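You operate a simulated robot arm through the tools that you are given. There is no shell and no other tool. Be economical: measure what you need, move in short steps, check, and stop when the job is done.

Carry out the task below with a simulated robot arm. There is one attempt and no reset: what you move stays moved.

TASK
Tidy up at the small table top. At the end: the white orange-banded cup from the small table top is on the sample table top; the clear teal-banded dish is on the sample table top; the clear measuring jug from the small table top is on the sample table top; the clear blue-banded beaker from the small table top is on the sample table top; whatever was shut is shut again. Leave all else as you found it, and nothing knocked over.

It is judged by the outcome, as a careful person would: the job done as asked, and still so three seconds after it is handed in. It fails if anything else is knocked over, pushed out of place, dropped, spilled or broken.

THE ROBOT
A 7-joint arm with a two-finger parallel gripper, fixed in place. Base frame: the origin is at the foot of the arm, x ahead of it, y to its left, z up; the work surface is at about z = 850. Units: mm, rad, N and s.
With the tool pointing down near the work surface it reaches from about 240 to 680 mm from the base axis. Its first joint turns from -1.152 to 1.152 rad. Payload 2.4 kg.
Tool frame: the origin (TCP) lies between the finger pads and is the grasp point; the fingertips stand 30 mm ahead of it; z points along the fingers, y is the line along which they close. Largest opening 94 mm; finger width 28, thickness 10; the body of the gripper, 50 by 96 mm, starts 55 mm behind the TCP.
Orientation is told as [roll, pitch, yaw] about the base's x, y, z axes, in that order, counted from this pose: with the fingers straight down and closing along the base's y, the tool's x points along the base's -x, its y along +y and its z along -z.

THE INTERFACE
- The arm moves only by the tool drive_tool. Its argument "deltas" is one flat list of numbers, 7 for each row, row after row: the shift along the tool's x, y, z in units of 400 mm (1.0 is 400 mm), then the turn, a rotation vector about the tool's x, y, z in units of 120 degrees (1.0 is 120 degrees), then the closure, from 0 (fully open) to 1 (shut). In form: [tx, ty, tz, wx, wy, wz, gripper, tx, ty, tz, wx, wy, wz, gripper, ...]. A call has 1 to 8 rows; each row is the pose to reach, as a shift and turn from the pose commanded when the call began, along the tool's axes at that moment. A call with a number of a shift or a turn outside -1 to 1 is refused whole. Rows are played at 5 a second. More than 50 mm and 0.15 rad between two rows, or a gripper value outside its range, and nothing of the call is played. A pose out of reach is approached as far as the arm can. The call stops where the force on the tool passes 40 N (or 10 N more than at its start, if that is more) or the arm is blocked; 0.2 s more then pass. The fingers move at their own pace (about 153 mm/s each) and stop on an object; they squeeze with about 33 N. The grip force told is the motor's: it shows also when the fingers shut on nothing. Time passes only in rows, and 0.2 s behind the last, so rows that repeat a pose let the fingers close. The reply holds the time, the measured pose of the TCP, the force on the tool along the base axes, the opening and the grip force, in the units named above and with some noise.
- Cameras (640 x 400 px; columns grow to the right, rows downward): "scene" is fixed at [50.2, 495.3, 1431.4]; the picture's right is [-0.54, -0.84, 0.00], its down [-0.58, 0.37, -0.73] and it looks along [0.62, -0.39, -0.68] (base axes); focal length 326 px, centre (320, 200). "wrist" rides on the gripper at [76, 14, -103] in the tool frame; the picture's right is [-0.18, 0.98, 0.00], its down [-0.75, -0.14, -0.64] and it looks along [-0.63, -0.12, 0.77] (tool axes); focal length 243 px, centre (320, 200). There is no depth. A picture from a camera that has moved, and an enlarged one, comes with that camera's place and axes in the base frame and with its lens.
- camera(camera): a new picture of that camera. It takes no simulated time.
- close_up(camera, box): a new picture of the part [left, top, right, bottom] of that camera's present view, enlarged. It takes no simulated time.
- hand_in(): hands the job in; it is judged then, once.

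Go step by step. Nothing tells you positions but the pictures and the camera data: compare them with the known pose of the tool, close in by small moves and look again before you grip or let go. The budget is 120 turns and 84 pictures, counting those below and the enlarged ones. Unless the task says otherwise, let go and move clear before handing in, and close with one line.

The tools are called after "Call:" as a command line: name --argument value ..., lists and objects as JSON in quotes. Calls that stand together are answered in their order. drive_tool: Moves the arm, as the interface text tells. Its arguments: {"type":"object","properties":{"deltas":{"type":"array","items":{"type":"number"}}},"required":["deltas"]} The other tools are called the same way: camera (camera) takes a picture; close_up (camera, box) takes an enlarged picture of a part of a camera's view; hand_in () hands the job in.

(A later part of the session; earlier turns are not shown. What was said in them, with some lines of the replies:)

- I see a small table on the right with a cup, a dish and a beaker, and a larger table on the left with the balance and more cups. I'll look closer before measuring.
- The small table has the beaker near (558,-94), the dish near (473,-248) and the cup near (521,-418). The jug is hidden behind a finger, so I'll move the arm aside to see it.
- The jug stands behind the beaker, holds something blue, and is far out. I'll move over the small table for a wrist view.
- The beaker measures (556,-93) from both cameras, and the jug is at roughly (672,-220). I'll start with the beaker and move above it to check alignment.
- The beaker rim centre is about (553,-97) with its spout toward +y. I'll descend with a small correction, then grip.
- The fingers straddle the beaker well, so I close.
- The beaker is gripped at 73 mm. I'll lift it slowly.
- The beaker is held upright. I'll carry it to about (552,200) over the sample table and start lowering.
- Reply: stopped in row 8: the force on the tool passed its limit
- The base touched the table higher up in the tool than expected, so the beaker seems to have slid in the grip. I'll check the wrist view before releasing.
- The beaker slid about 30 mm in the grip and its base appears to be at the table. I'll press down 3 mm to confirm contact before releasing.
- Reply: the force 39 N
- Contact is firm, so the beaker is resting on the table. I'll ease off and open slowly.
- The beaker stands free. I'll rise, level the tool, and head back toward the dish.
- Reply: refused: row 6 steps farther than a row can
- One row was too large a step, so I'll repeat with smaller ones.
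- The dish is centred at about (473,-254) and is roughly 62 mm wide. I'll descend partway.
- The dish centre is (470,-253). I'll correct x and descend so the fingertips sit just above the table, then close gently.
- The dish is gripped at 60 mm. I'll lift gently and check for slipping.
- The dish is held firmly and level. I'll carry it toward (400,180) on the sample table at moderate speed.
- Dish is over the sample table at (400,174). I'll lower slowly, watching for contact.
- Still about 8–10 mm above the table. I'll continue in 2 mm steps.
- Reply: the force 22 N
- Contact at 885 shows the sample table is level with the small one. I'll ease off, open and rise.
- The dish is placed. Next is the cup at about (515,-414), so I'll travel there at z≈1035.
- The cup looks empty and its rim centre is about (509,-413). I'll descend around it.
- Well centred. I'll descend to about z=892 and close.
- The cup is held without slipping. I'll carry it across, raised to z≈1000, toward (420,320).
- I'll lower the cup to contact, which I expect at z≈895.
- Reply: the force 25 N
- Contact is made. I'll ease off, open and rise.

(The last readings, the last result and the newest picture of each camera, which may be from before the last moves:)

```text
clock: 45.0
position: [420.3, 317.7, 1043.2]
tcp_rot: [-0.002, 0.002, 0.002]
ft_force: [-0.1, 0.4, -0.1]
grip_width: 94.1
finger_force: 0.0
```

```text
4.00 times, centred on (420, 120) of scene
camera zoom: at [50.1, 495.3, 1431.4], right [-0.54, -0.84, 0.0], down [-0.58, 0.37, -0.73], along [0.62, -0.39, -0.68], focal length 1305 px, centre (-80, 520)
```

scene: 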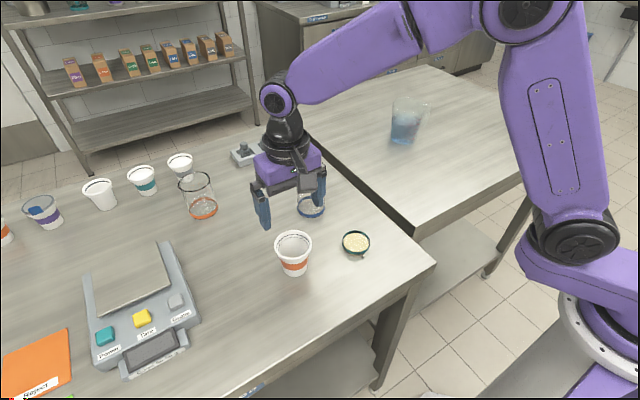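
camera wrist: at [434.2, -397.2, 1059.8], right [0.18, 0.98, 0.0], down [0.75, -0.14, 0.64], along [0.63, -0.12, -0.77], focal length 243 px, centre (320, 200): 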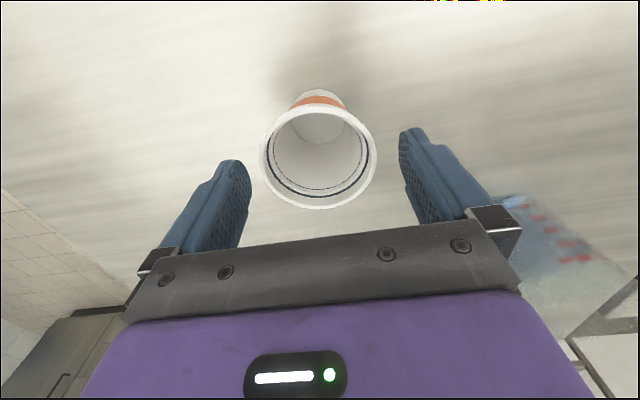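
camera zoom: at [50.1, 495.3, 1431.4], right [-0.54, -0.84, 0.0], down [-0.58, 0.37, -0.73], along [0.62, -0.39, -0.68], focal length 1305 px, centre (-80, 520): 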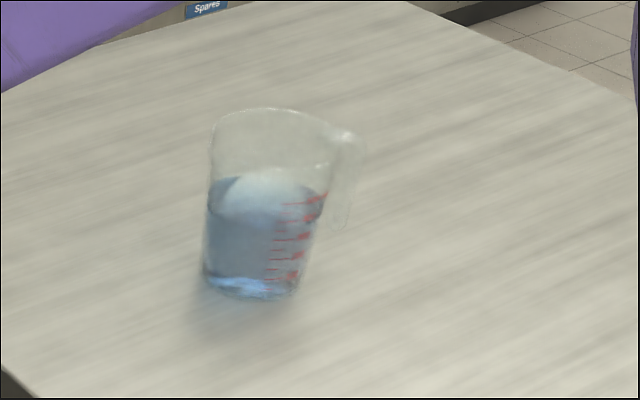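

The cup is placed upright. The last item is the jug: it is half full, its handle points toward (-x,-y), and its rim is nearly as wide as the gripper opening. I'll fly over high with the tool yawed about 72° and inspect it.

Call:
drive_tool --deltas '[0, 0, -0.08, 0, 0, 0, 0, 0, 0, -0.17, 0, 0, 0, 0, 0, -0.115, -0.17, 0, 0, -0.07, 0, 0, -0.23, -0.17, 0, 0, -0.14, 0, 0, -0.345, -0.17, 0, 0, -0.21, 0, 0, -0.46, -0.17, 0, 0, -0.28, 0, 0, -0.575, -0.17, 0, 0, -0.35, 0, 0, -0.69, -0.17, 0, 0, -0.42, 0]'

Call:
drive_tool --deltas '[0.034, -0.093, 0, 0, 0, -0.04, 0, 0.068, -0.186, 0, 0, 0, -0.08, 0, 0.103, -0.28, 0, 0, 0, -0.12, 0, 0.137, -0.373, 0, 0, 0, -0.15, 0, 0.172, -0.4665, 0, 0, 0, -0.18, 0, 0.172, -0.4665, 0, 0, 0, -0.18, 0]'

Call:
camera --camera "wrist"

Call:
camera --camera "scene"

```text
clock: 46.8
position: [417.9, 42.1, 1108.3]
tcp_rot: [0.0, -0.001, 0.883]
ft_force: [0.0, -0.2, 0.2]
grip_width: 93.8
finger_force: 0.1
```

```text
clock: 48.2
position: [519.9, -131.7, 1108.7]
tcp_rot: [-0.001, 0.0, 1.261]
ft_force: [0.1, 0.8, -0.3]
grip_width: 93.9
finger_force: 0.1
```

```text
43 pictures are left
camera wrist: at [482.3, -197.7, 1211.0], right [-0.88, 0.48, 0.0], down [0.36, 0.67, 0.64], along [0.31, 0.56, -0.77], focal length 243 px, centre (320, 200)
```

wrist: 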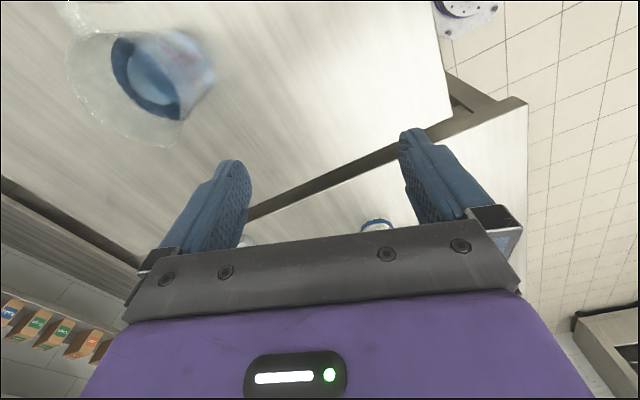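

```text
42 pictures are left
```

scene: 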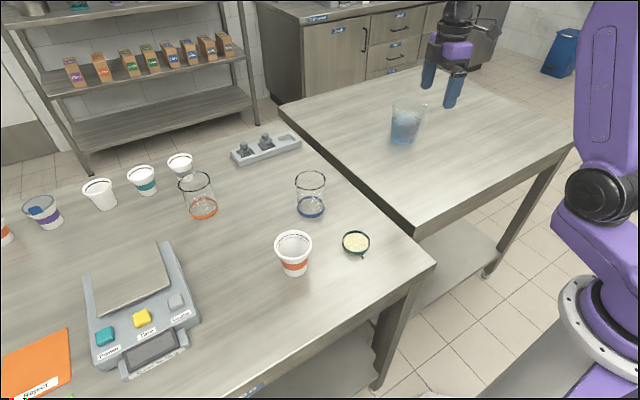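

Call:
close_up --camera "wrist" --box '[40, 0, 280, 150]'

Call:
close_up --camera "scene" --box '[370, 80, 450, 160]'

```text
2.67 times, centred on (160, 75) of wrist
camera zoom: at [482.3, -197.7, 1211.0], right [-0.88, 0.48, 0.0], down [0.36, 0.67, 0.64], along [0.31, 0.56, -0.77], focal length 647 px, centre (747, 533)
```

zoom: 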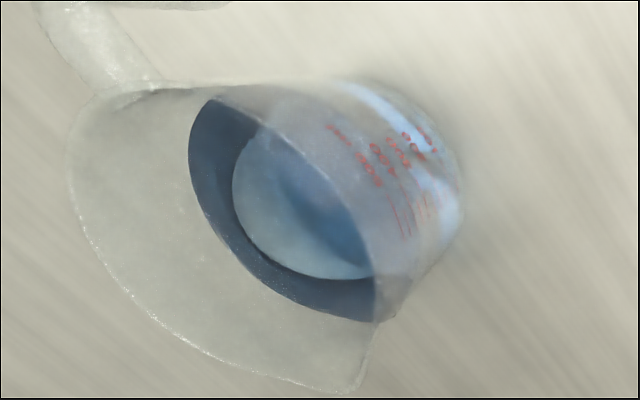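

```text
5.00 times, centred on (410, 120) of scene
camera zoom: at [50.2, 495.3, 1431.4], right [-0.54, -0.84, 0.0], down [-0.58, 0.37, -0.73], along [0.62, -0.39, -0.68], focal length 1631 px, centre (-130, 600)
```

zoom: 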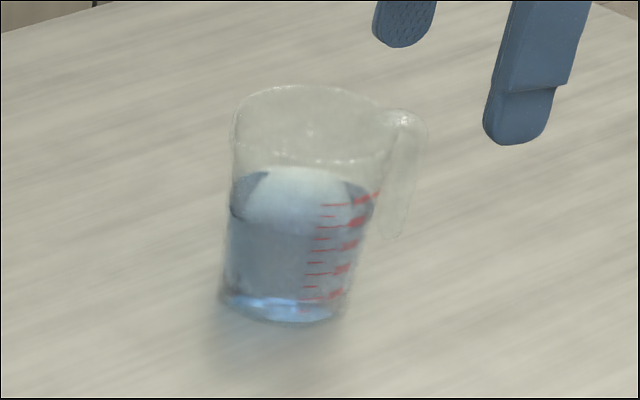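

The rim is about 98 mm across, centred near (666,-216), with the liquid around z≈930. It's too wide to straddle, so I'll pinch the near wall with one finger inside and one outside, and the tool tilted slightly to match the wall taper. First I'll hover above that wall.

Call:
drive_tool --deltas '[0.022, -0.072, 0, 0, 0, 0, 0, 0.045, -0.144, 0, 0.01, 0, 0, 0, 0.067, -0.216, 0.03, 0.02, 0, 0, 0, 0.089, -0.288, 0.07, 0.0368, 0, 0, 0, 0.089, -0.288, 0.13, 0.0368, 0, 0, 0, 0.089, -0.288, 0.16, 0.0368, 0, 0, 0, 0.089, -0.288, 0.16, 0.0368, 0, 0, 0]'

Call:
camera --camera "wrist"

Call:
close_up --camera "scene" --box '[360, 60, 480, 160]'

```text
clock: 49.8
position: [618.4, -197.7, 1044.3]
tcp_rot: [-0.077, 0.0, 1.259]
ft_force: [-0.1, 0.3, -0.2]
grip_width: 94.1
finger_force: 0.1
```

```text
39 pictures are left
camera wrist: at [573.6, -263.2, 1145.4], right [-0.88, 0.48, -0.08], down [0.32, 0.69, 0.65], along [0.36, 0.55, -0.76], focal length 243 px, centre (320, 200)
```

wrist: 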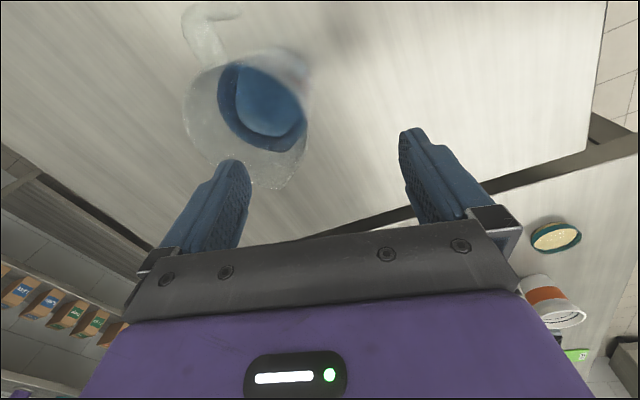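

```text
4.00 times, centred on (420, 110) of scene
camera zoom: at [50.2, 495.3, 1431.4], right [-0.54, -0.84, 0.0], down [-0.58, 0.37, -0.73], along [0.62, -0.39, -0.68], focal length 1305 px, centre (-80, 560)
```

zoom: 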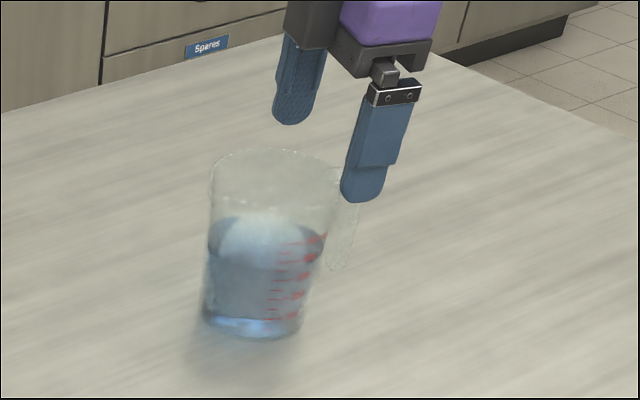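

Call:
close_up --camera "wrist" --box '[140, 0, 380, 200]'

```text
2.00 times, centred on (260, 100) of wrist
camera zoom: at [573.6, -263.2, 1145.4], right [-0.88, 0.48, -0.08], down [0.32, 0.69, 0.65], along [0.36, 0.55, -0.76], focal length 485 px, centre (440, 400)
```

zoom: 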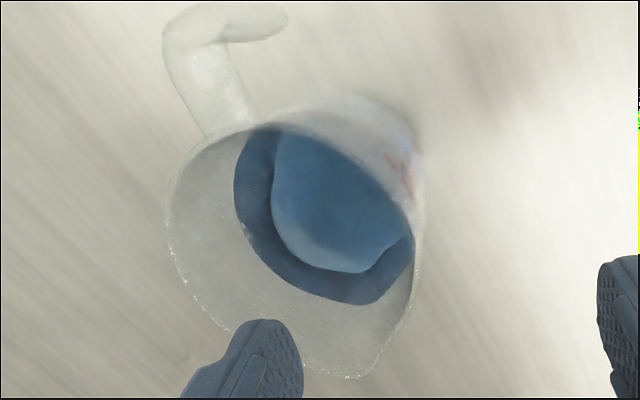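

The rim is about 90 mm across, centred at (668,-220), with the near wall at (625,-206). I'll correct by a few mm and descend slowly, with the inner finger going down near the jug's middle.

Call:
drive_tool --deltas '[0.0145, -0.011, 0.03, 0, 0, 0, 0, 0.0145, -0.011, 0.06, 0, 0, 0, 0, 0.0145, -0.011, 0.085, 0, 0, 0, 0, 0.0145, -0.011, 0.11, 0, 0, 0, 0, 0.0145, -0.011, 0.13, 0, 0, 0, 0, 0.0145, -0.011, 0.145, 0, 0, 0, 0, 0.0145, -0.011, 0.145, 0, 0, 0, 0]'

Call:
camera --camera "wrist"

Call:
close_up --camera "scene" --box '[360, 60, 480, 160]'

```text
clock: 51.4
position: [622.6, -206.6, 987.9]
tcp_rot: [-0.077, 0.001, 1.259]
ft_force: [0.8, -0.5, -0.2]
grip_width: 93.7
finger_force: 0.0
```

```text
36 pictures are left
camera wrist: at [579.4, -271.1, 1088.0], right [-0.88, 0.48, -0.08], down [0.32, 0.69, 0.65], along [0.36, 0.55, -0.76], focal length 243 px, centre (320, 200)
```

wrist: 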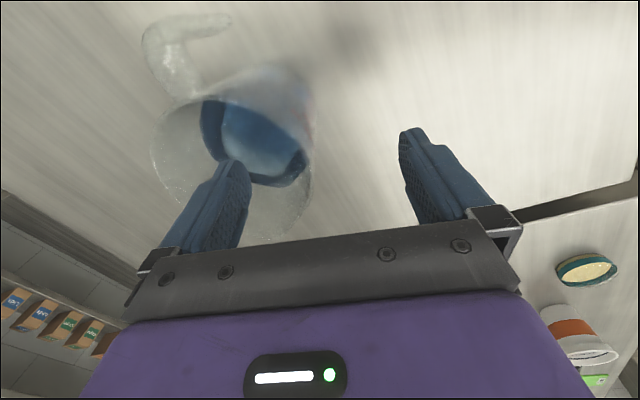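

```text
4.00 times, centred on (420, 110) of scene
camera zoom: at [50.2, 495.3, 1431.4], right [-0.54, -0.84, 0.0], down [-0.58, 0.37, -0.73], along [0.62, -0.39, -0.68], focal length 1305 px, centre (-80, 560)
```

zoom: 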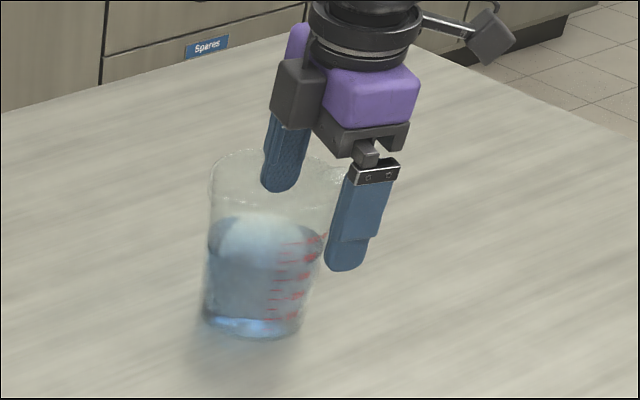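

The inner finger is inside the jug above the liquid and the outer one is clear outside. I'll lower 7 mm more and close gradually.

Call:
drive_tool --deltas '[0, 0, 0.01, 0, 0, 0, 0, 0, 0, 0.018, 0, 0, 0, 0.1, 0, 0, 0.018, 0, 0, 0, 0.22, 0, 0, 0.018, 0, 0, 0, 0.34, 0, 0, 0.018, 0, 0, 0, 0.46, 0, 0, 0.018, 0, 0, 0, 0.56, 0, 0, 0.018, 0, 0, 0, 0.64, 0, 0, 0.018, 0, 0, 0, 0.7]'

Call:
camera --camera "wrist"

Call:
close_up --camera "scene" --box '[360, 60, 480, 160]'

```text
clock: 53.2
position: [625.2, -206.7, 978.8]
tcp_rot: [-0.077, 0.0, 1.258]
ft_force: [0.0, -0.3, -0.2]
grip_width: 28.4
finger_force: 0.0
```

```text
34 pictures are left
camera wrist: at [579.9, -271.2, 1080.3], right [-0.88, 0.48, -0.08], down [0.32, 0.69, 0.65], along [0.36, 0.55, -0.76], focal length 243 px, centre (320, 200)
```

wrist: 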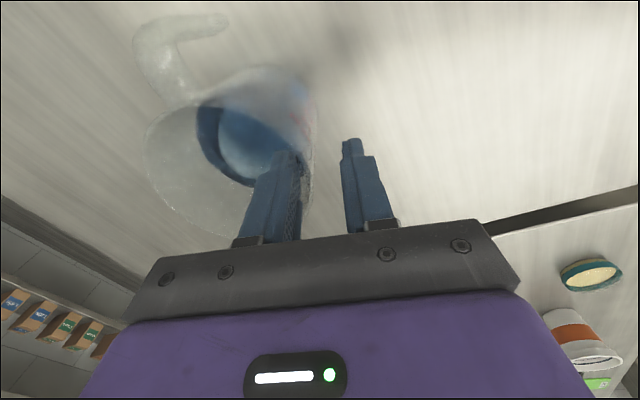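

```text
4.00 times, centred on (420, 110) of scene
camera zoom: at [50.2, 495.3, 1431.4], right [-0.54, -0.84, 0.0], down [-0.58, 0.37, -0.73], along [0.62, -0.39, -0.68], focal length 1305 px, centre (-80, 560)
```

zoom: 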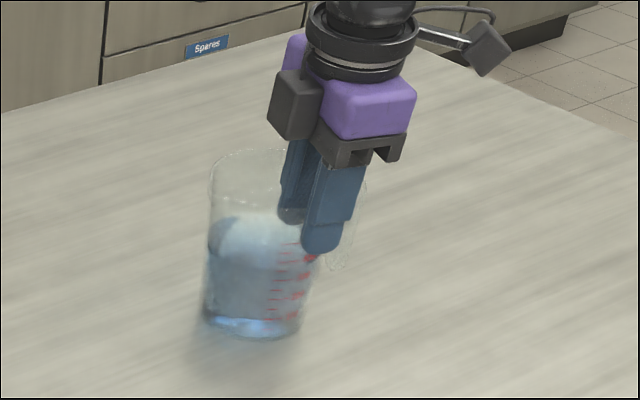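

Call:
close_up --camera "wrist" --box '[200, 60, 440, 260]'

```text
2.00 times, centred on (320, 160) of wrist
camera zoom: at [579.9, -271.2, 1080.3], right [-0.88, 0.48, -0.08], down [0.32, 0.69, 0.65], along [0.36, 0.55, -0.76], focal length 485 px, centre (320, 280)
```

zoom: 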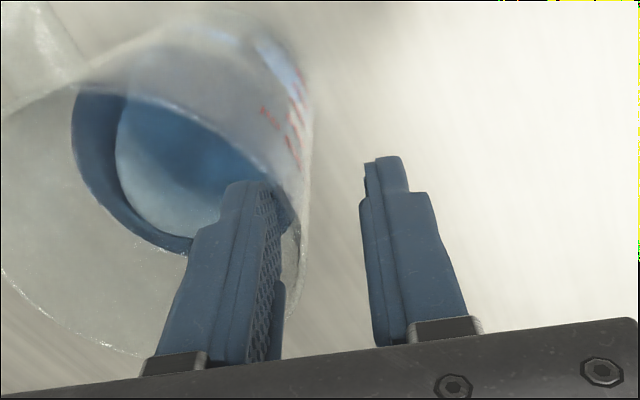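

The wall sits nearer the inner finger. I'll shift 8 mm outward so the fingers meet it evenly, then close.

Call:
drive_tool --deltas '[0, -0.01, 0, 0, 0, 0, 0.7, 0, -0.02, 0, 0, 0, 0, 0.7, 0, -0.02, 0, 0, 0, 0, 0.76]'

Call:
close_up --camera "wrist" --box '[200, 60, 440, 260]'

```text
clock: 54.0
position: [632.7, -209.1, 980.3]
tcp_rot: [-0.077, 0.002, 1.258]
ft_force: [-0.8, -0.2, 0.2]
grip_width: 22.5
finger_force: 0.0
```

```text
2.00 times, centred on (320, 160) of wrist
camera zoom: at [587.6, -273.9, 1081.1], right [-0.88, 0.48, -0.08], down [0.32, 0.69, 0.65], along [0.36, 0.55, -0.76], focal length 485 px, centre (320, 280)
```

zoom: 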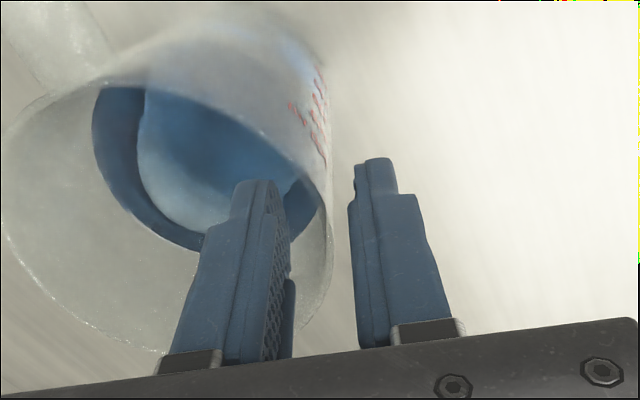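

Better balanced now. Closing gradually onto the wall.

Call:
drive_tool --deltas '[0, 0.004, 0, 0, 0, 0, 0.8, 0, 0.004, 0, 0, 0, 0, 0.85, 0, 0.004, 0, 0, 0, 0, 0.9, 0, 0.004, 0, 0, 0, 0, 0.95, 0, 0.004, 0, 0, 0, 0, 1, 0, 0.004, 0, 0, 0, 0, 1, 0, 0.004, 0, 0, 0, 0, 1]'

Call:
close_up --camera "wrist" --box '[160, 0, 440, 260]'

Call:
close_up --camera "scene" --box '[360, 60, 480, 160]'

```text
clock: 55.6
position: [630.0, -210.2, 979.2]
tcp_rot: [-0.075, 0.0, 1.259]
ft_force: [-0.9, -0.5, 3.2]
grip_width: 5.3
finger_force: 33.2
```

```text
1.54 times, centred on (300, 130) of wrist
camera zoom: at [585.9, -273.7, 1081.0], right [-0.88, 0.48, -0.08], down [0.32, 0.69, 0.65], along [0.36, 0.55, -0.76], focal length 373 px, centre (351, 308)
```

zoom: 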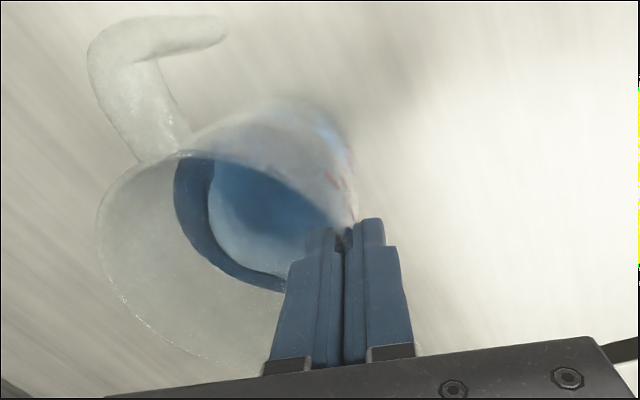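

```text
4.00 times, centred on (420, 110) of scene
camera zoom: at [50.1, 495.3, 1431.4], right [-0.54, -0.84, 0.0], down [-0.58, 0.37, -0.73], along [0.62, -0.39, -0.68], focal length 1305 px, centre (-80, 560)
```

zoom: 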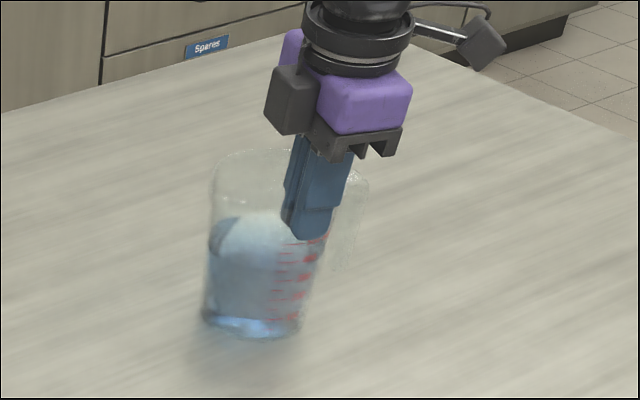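

The wall is pinched (5 mm). I'll do a very gentle 4 mm test lift and look for tilt or slip.

Call:
drive_tool --deltas '[0, 0, -0.003, 0, 0, 0, 1, 0, 0, -0.005, 0, 0, 0, 1, 0, 0, -0.008, 0, 0, 0, 1, 0, 0, -0.01, 0, 0, 0, 1, 0, 0, -0.01, 0, 0, 0, 1]'

Call:
close_up --camera "scene" --box '[360, 60, 480, 160]'

```text
clock: 56.8
position: [630.6, -210.4, 984.1]
tcp_rot: [-0.076, 0.001, 1.258]
ft_force: [0.0, 0.5, -4.4]
grip_width: 4.8
finger_force: 32.9
```

```text
4.00 times, centred on (420, 110) of scene
camera zoom: at [50.3, 495.3, 1431.4], right [-0.54, -0.84, 0.0], down [-0.58, 0.37, -0.73], along [0.62, -0.39, -0.68], focal length 1305 px, centre (-80, 560)
```

zoom: 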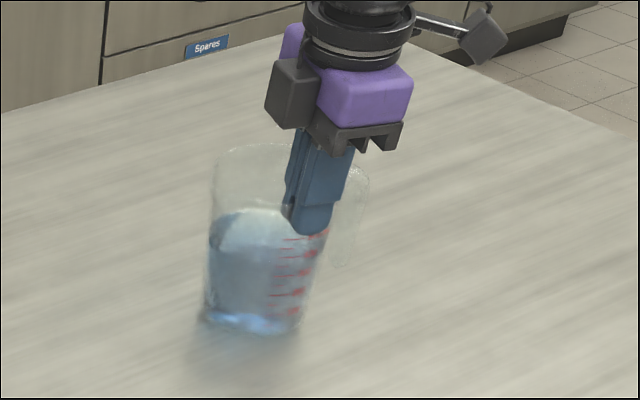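

The jug lifted about 4 mm with a load near 4.4 N. I'll raise a little more and dwell to check for creep.

Call:
drive_tool --deltas '[0, 0, -0.006, 0, 0, 0, 1, 0, 0, -0.014, 0, 0, 0, 1, 0, 0, -0.022, 0, 0, 0, 1, 0, 0, -0.026, 0, 0, 0, 1, 0, 0, -0.026, 0, 0, 0, 1, 0, 0, -0.026, 0, 0, 0, 1, 0, 0, -0.026, 0, 0, 0, 1, 0, 0, -0.026, 0, 0, 0, 1]'

Call:
close_up --camera "scene" --box '[360, 60, 480, 160]'

```text
clock: 58.6
position: [630.4, -209.3, 994.2]
tcp_rot: [-0.077, 0.001, 1.259]
ft_force: [0.3, 0.0, -4.5]
grip_width: 5.2
finger_force: 32.8
```

```text
4.00 times, centred on (420, 110) of scene
camera zoom: at [50.3, 495.3, 1431.4], right [-0.54, -0.84, 0.0], down [-0.58, 0.37, -0.73], along [0.62, -0.39, -0.68], focal length 1305 px, centre (-80, 560)
```

zoom: 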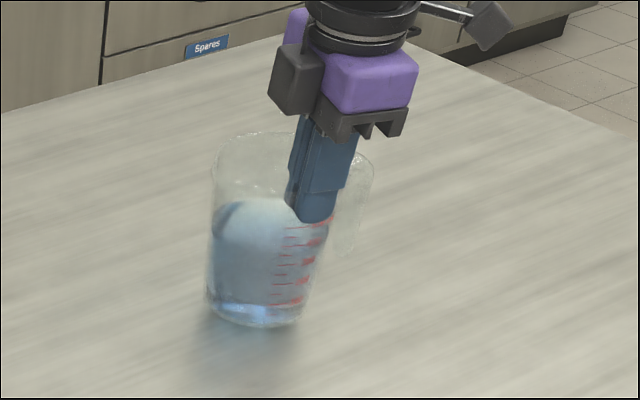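

There is no creep and the jug hangs level. I'll lift it straight up about 106 mm at a gentle pace.

Call:
drive_tool --deltas '[0, -0.0008, -0.0106, 0, 0, 0, 1, 0, -0.0025, -0.032, 0, 0, 0, 1, 0, -0.005, -0.064, 0, 0, 0, 1, 0, -0.0082, -0.106, 0, 0, 0, 1, 0, -0.0116, -0.15, 0, 0, 0, 1, 0, -0.015, -0.195, 0, 0, 0, 1, 0, -0.0184, -0.238, 0, 0, 0, 1, 0, -0.0204, -0.264, 0, 0, 0, 1]'

Call:
camera --camera "scene"

```text
clock: 60.4
position: [629.7, -209.0, 1100.9]
tcp_rot: [-0.078, 0.001, 1.259]
ft_force: [0.4, 0.4, -5.3]
grip_width: 4.7
finger_force: 33.0
```

```text
26 pictures are left
```

scene: 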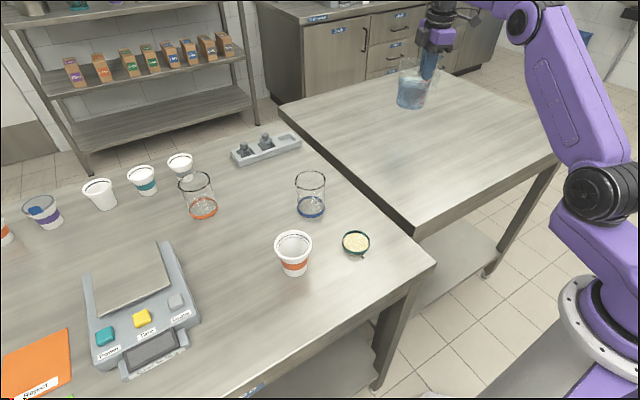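

The jug is steady. I'll translate it gently toward the sample table in smooth segments, keeping the orientation fixed.

Call:
drive_tool --deltas '[-0.0125, 0.0059, -0.0005, 0, 0, 0, 1, -0.0376, 0.0176, -0.0014, 0, 0, 0, 1, -0.0814, 0.0381, -0.0029, 0, 0, 0, 1, -0.1378, 0.0645, -0.005, 0, 0, 0, 1, -0.2004, 0.0938, -0.0072, 0, 0, 0, 1, -0.263, 0.1231, -0.0095, 0, 0, 0, 1, -0.3131, 0.1465, -0.0113, 0, 0, 0, 1, -0.3382, 0.1582, -0.0122, 0, 0, 0, 1]'

Call:
drive_tool --deltas '[-0.0125, 0.0059, -0.0005, 0, 0, 0, 1, -0.0376, 0.0176, -0.0014, 0, 0, 0, 1, -0.0814, 0.0381, -0.0029, 0, 0, 0, 1, -0.1378, 0.0645, -0.005, 0, 0, 0, 1, -0.2004, 0.0938, -0.0072, 0, 0, 0, 1, -0.263, 0.1231, -0.0095, 0, 0, 0, 1, -0.3131, 0.1465, -0.0113, 0, 0, 0, 1, -0.3382, 0.1582, -0.0122, 0, 0, 0, 1]'

Call:
camera --camera "scene"

```text
clock: 62.2
position: [609.7, -59.5, 1099.9]
tcp_rot: [-0.076, -0.001, 1.258]
ft_force: [-0.1, 0.1, -5.0]
grip_width: 4.9
finger_force: 33.0
```

```text
clock: 64.0
position: [593.0, 89.0, 1101.3]
tcp_rot: [-0.076, 0.0, 1.26]
ft_force: [0.0, 0.5, -5.3]
grip_width: 5.0
finger_force: 33.2
```

```text
25 pictures are left
```

scene: 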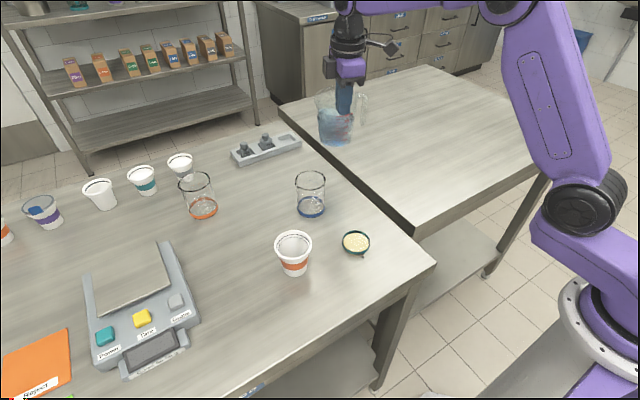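

Call:
drive_tool --deltas '[-0.0125, 0.0059, -0.0005, 0, 0, 0, 1, -0.0376, 0.0176, -0.0014, 0, 0, 0, 1, -0.0814, 0.0381, -0.0029, 0, 0, 0, 1, -0.1378, 0.0645, -0.005, 0, 0, 0, 1, -0.2004, 0.0938, -0.0072, 0, 0, 0, 1, -0.263, 0.1231, -0.0095, 0, 0, 0, 1, -0.3131, 0.1465, -0.0113, 0, 0, 0, 1, -0.3382, 0.1582, -0.0122, 0, 0, 0, 1]'

Call:
drive_tool --deltas '[-0.0125, 0.0059, -0.0005, 0, 0, 0, 1, -0.0376, 0.0176, -0.0014, 0, 0, 0, 1, -0.0814, 0.0381, -0.0029, 0, 0, 0, 1, -0.1378, 0.0645, -0.005, 0, 0, 0, 1, -0.186, 0.087, -0.0066, 0, 0, 0, 1, -0.22, 0.103, -0.008, 0, 0, 0, 1, -0.238, 0.1113, -0.0086, 0, 0, 0, 1, -0.238, 0.1113, -0.0086, 0, 0, 0, 1]'

Call:
camera --camera "scene"

Call:
camera --camera "wrist"

```text
clock: 65.8
position: [573.2, 238.0, 1100.1]
tcp_rot: [-0.077, 0.001, 1.258]
ft_force: [-0.1, 0.1, -4.2]
grip_width: 4.9
finger_force: 32.9
```

```text
clock: 67.6
position: [558.9, 340.9, 1102.3]
tcp_rot: [-0.078, -0.001, 1.259]
ft_force: [-0.5, 0.0, -4.6]
grip_width: 5.2
finger_force: 33.3
```

```text
24 pictures are left
```

scene: 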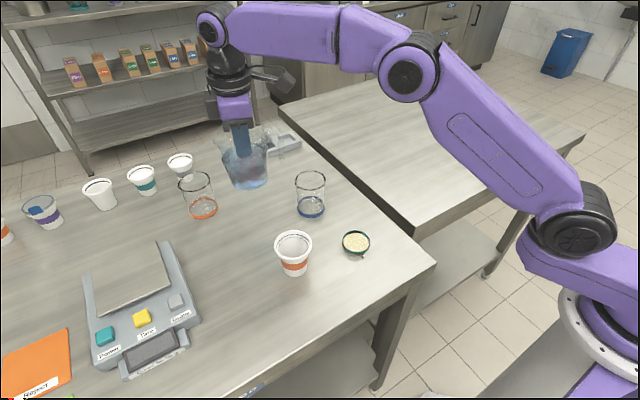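

```text
23 pictures are left
camera wrist: at [514.7, 276.6, 1202.5], right [-0.88, 0.48, -0.08], down [0.32, 0.69, 0.65], along [0.36, 0.55, -0.76], focal length 243 px, centre (320, 200)
```

wrist: 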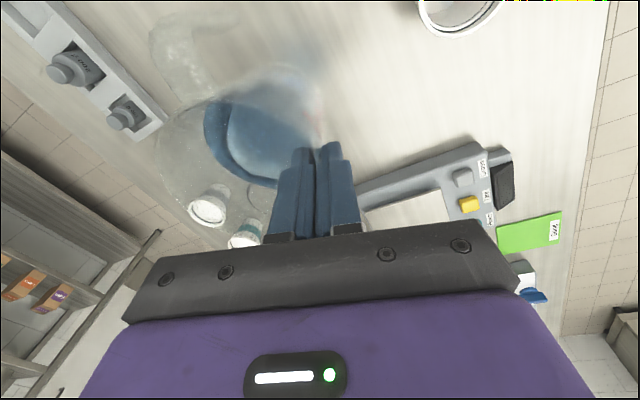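

The jug is over a clear patch between the other vessels. I'll lower it about 110 mm with a 15 mm shift in +y, to keep the handle well clear of the blue beaker.

Call:
drive_tool --deltas '[-0.0018, 0.0016, 0.0137, 0, 0, 0, 1, -0.0054, 0.0049, 0.041, 0, 0, 0, 1, -0.0107, 0.0098, 0.082, 0, 0, 0, 1, -0.0168, 0.0154, 0.128, 0, 0, 0, 1, -0.0228, 0.0209, 0.175, 0, 0, 0, 1, -0.0286, 0.0262, 0.218, 0, 0, 0, 1, -0.0332, 0.0304, 0.254, 0, 0, 0, 1, -0.0357, 0.0327, 0.273, 0, 0, 0, 1]'

Call:
close_up --camera "scene" --box '[170, 110, 350, 240]'

```text
clock: 69.4
position: [560.5, 356.5, 990.3]
tcp_rot: [-0.077, 0.0, 1.258]
ft_force: [0.5, 0.0, -5.3]
grip_width: 5.1
finger_force: 32.9
```

```text
3.08 times, centred on (260, 175) of scene
camera zoom: at [50.3, 495.4, 1431.4], right [-0.54, -0.84, 0.0], down [-0.58, 0.37, -0.73], along [0.62, -0.39, -0.68], focal length 1004 px, centre (505, 277)
```

zoom: 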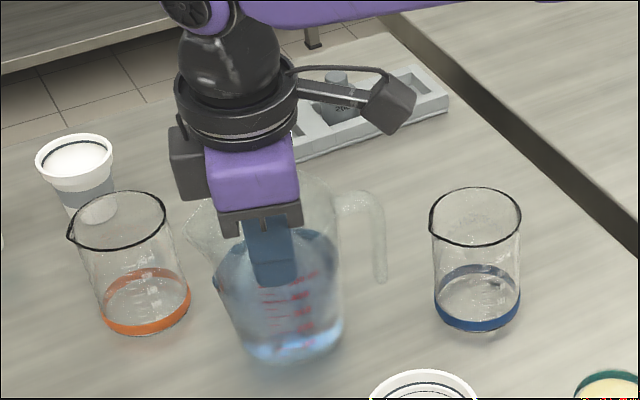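

Clear on all sides, so I'll lower in small steps to contact, expected at z≈979.

Call:
drive_tool --deltas '[0, 0, 0.005, 0, 0, 0, 1, 0, 0, 0.01, 0, 0, 0, 1, 0, 0, 0.015, 0, 0, 0, 1, 0, 0, 0.02, 0, 0, 0, 1, 0, 0, 0.023, 0, 0, 0, 1, 0, 0, 0.025, 0, 0, 0, 1]'

```text
clock: 70.8
position: [560.5, 356.1, 980.1]
tcp_rot: [-0.077, 0.0, 1.256]
ft_force: [-0.2, -0.4, -5.7]
grip_width: 5.1
finger_force: 32.8
```

Call:
drive_tool --deltas '[0, 0, 0.002, 0, 0, 0, 1, 0, 0, 0.004, 0, 0, 0, 1]'

```text
clock: 71.4
position: [561.1, 355.5, 980.8]
tcp_rot: [-0.078, -0.002, 1.259]
ft_force: [-1.5, -1.4, 4.9]
grip_width: 5.1
finger_force: 33.2
```

Contact is made and the weight is on the table. I'll open slowly.

Call:
drive_tool --deltas '[0, 0, 0, 0, 0, 0, 0.93, 0, 0, 0, 0, 0, 0, 0.88, 0, 0, 0, 0, 0, 0, 0.82, 0, 0, 0, 0, 0, 0, 0.76, 0, 0, 0, 0, 0, 0, 0.72, 0, 0, 0, 0, 0, 0, 0.72]'

Call:
close_up --camera "scene" --box '[170, 110, 350, 240]'

Call:
close_up --camera "wrist" --box '[140, 0, 440, 260]'

```text
clock: 72.8
position: [561.1, 355.4, 979.8]
tcp_rot: [-0.078, 0.001, 1.258]
ft_force: [0.1, 0.0, 0.6]
grip_width: 26.4
finger_force: 0.1
```

```text
3.08 times, centred on (260, 175) of scene
camera zoom: at [50.2, 495.3, 1431.4], right [-0.54, -0.84, 0.0], down [-0.58, 0.37, -0.73], along [0.62, -0.39, -0.68], focal length 1004 px, centre (505, 277)
```

zoom: 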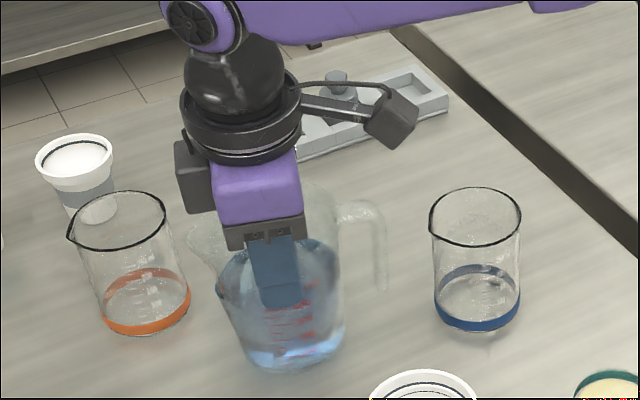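

```text
1.54 times, centred on (290, 130) of wrist
camera zoom: at [515.7, 290.2, 1080.0], right [-0.88, 0.48, -0.08], down [0.32, 0.69, 0.65], along [0.36, 0.55, -0.76], focal length 373 px, centre (366, 308)
```

zoom: 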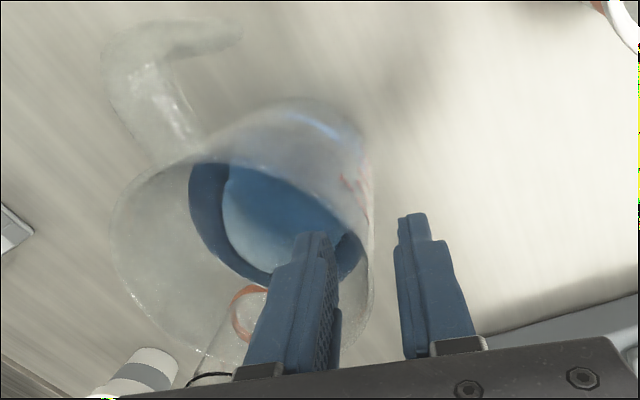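

The jug stands free. I'll withdraw along the tool axis, gently first.

Call:
drive_tool --deltas '[0, 0, -0.02, 0, 0, 0, 0.72, 0, 0, -0.05, 0, 0, 0, 0.72, 0, 0, -0.1, 0, 0, 0, 0.72, 0, 0, -0.18, 0, 0, 0, 0.72, 0, 0, -0.28, 0, 0, 0, 0.72, 0, 0, -0.36, 0, 0, 0, 0.72]'

Call:
camera --camera "scene"

Call:
close_up --camera "scene" --box '[170, 120, 390, 290]'

```text
clock: 74.2
position: [549.1, 359.0, 1122.1]
tcp_rot: [-0.078, -0.001, 1.262]
ft_force: [0.2, -1.0, -0.9]
grip_width: 26.4
finger_force: 0.1
```

```text
19 pictures are left
```

scene: 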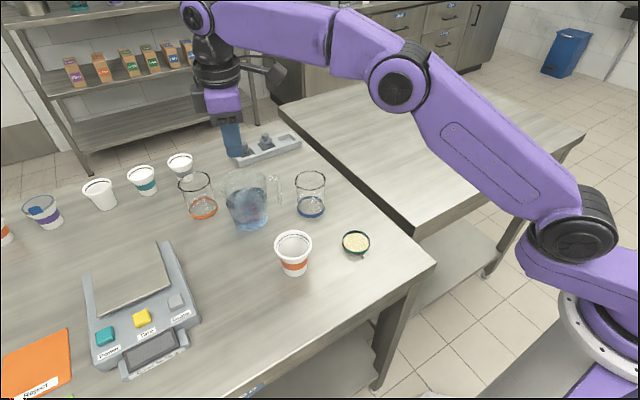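

```text
2.35 times, centred on (280, 205) of scene
camera zoom: at [50.2, 495.3, 1431.4], right [-0.54, -0.84, 0.0], down [-0.58, 0.37, -0.73], along [0.62, -0.39, -0.68], focal length 768 px, centre (414, 188)
```

zoom: 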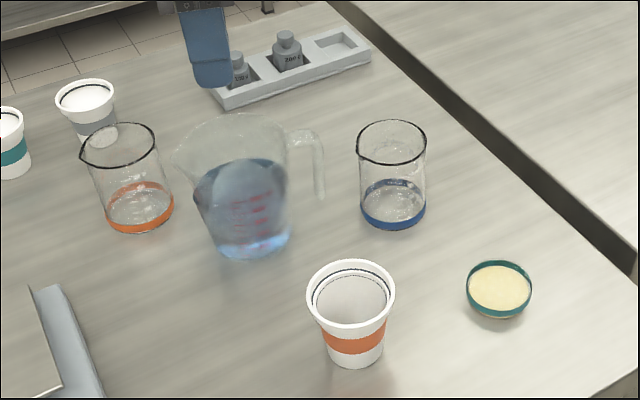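

All four items stand on the big table and the arm is clear. I'll check the table-edge label before handing in.

Call:
close_up --camera "scene" --box '[220, 360, 290, 400]'

```text
9.14 times, centred on (255, 380) of scene
camera zoom: at [50.2, 495.3, 1431.4], right [-0.54, -0.84, 0.0], down [-0.58, 0.37, -0.73], along [0.62, -0.39, -0.68], focal length 2983 px, centre (914, -1446)
```

zoom: 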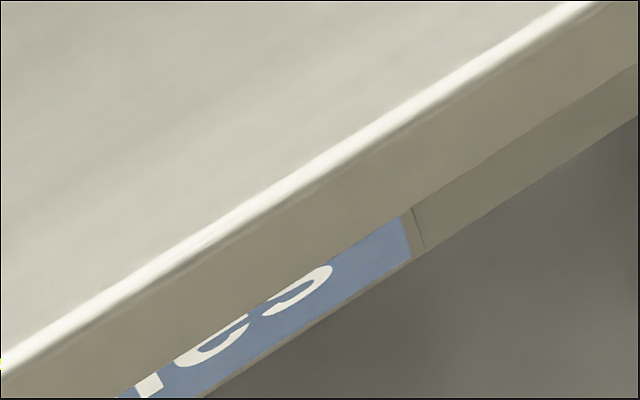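

The visible part of the label ends in "…les", which fits "Samples", so this is the sample table. Everything is in place and upright, so I'm handing in.

Call:
hand_in

```text
The job is handed in.
```

The orange-banded cup, teal-banded dish, measuring jug and blue-banded beaker are all standing upright on the sample table; I saw no spills, nothing else was moved, and nothing had been opened.
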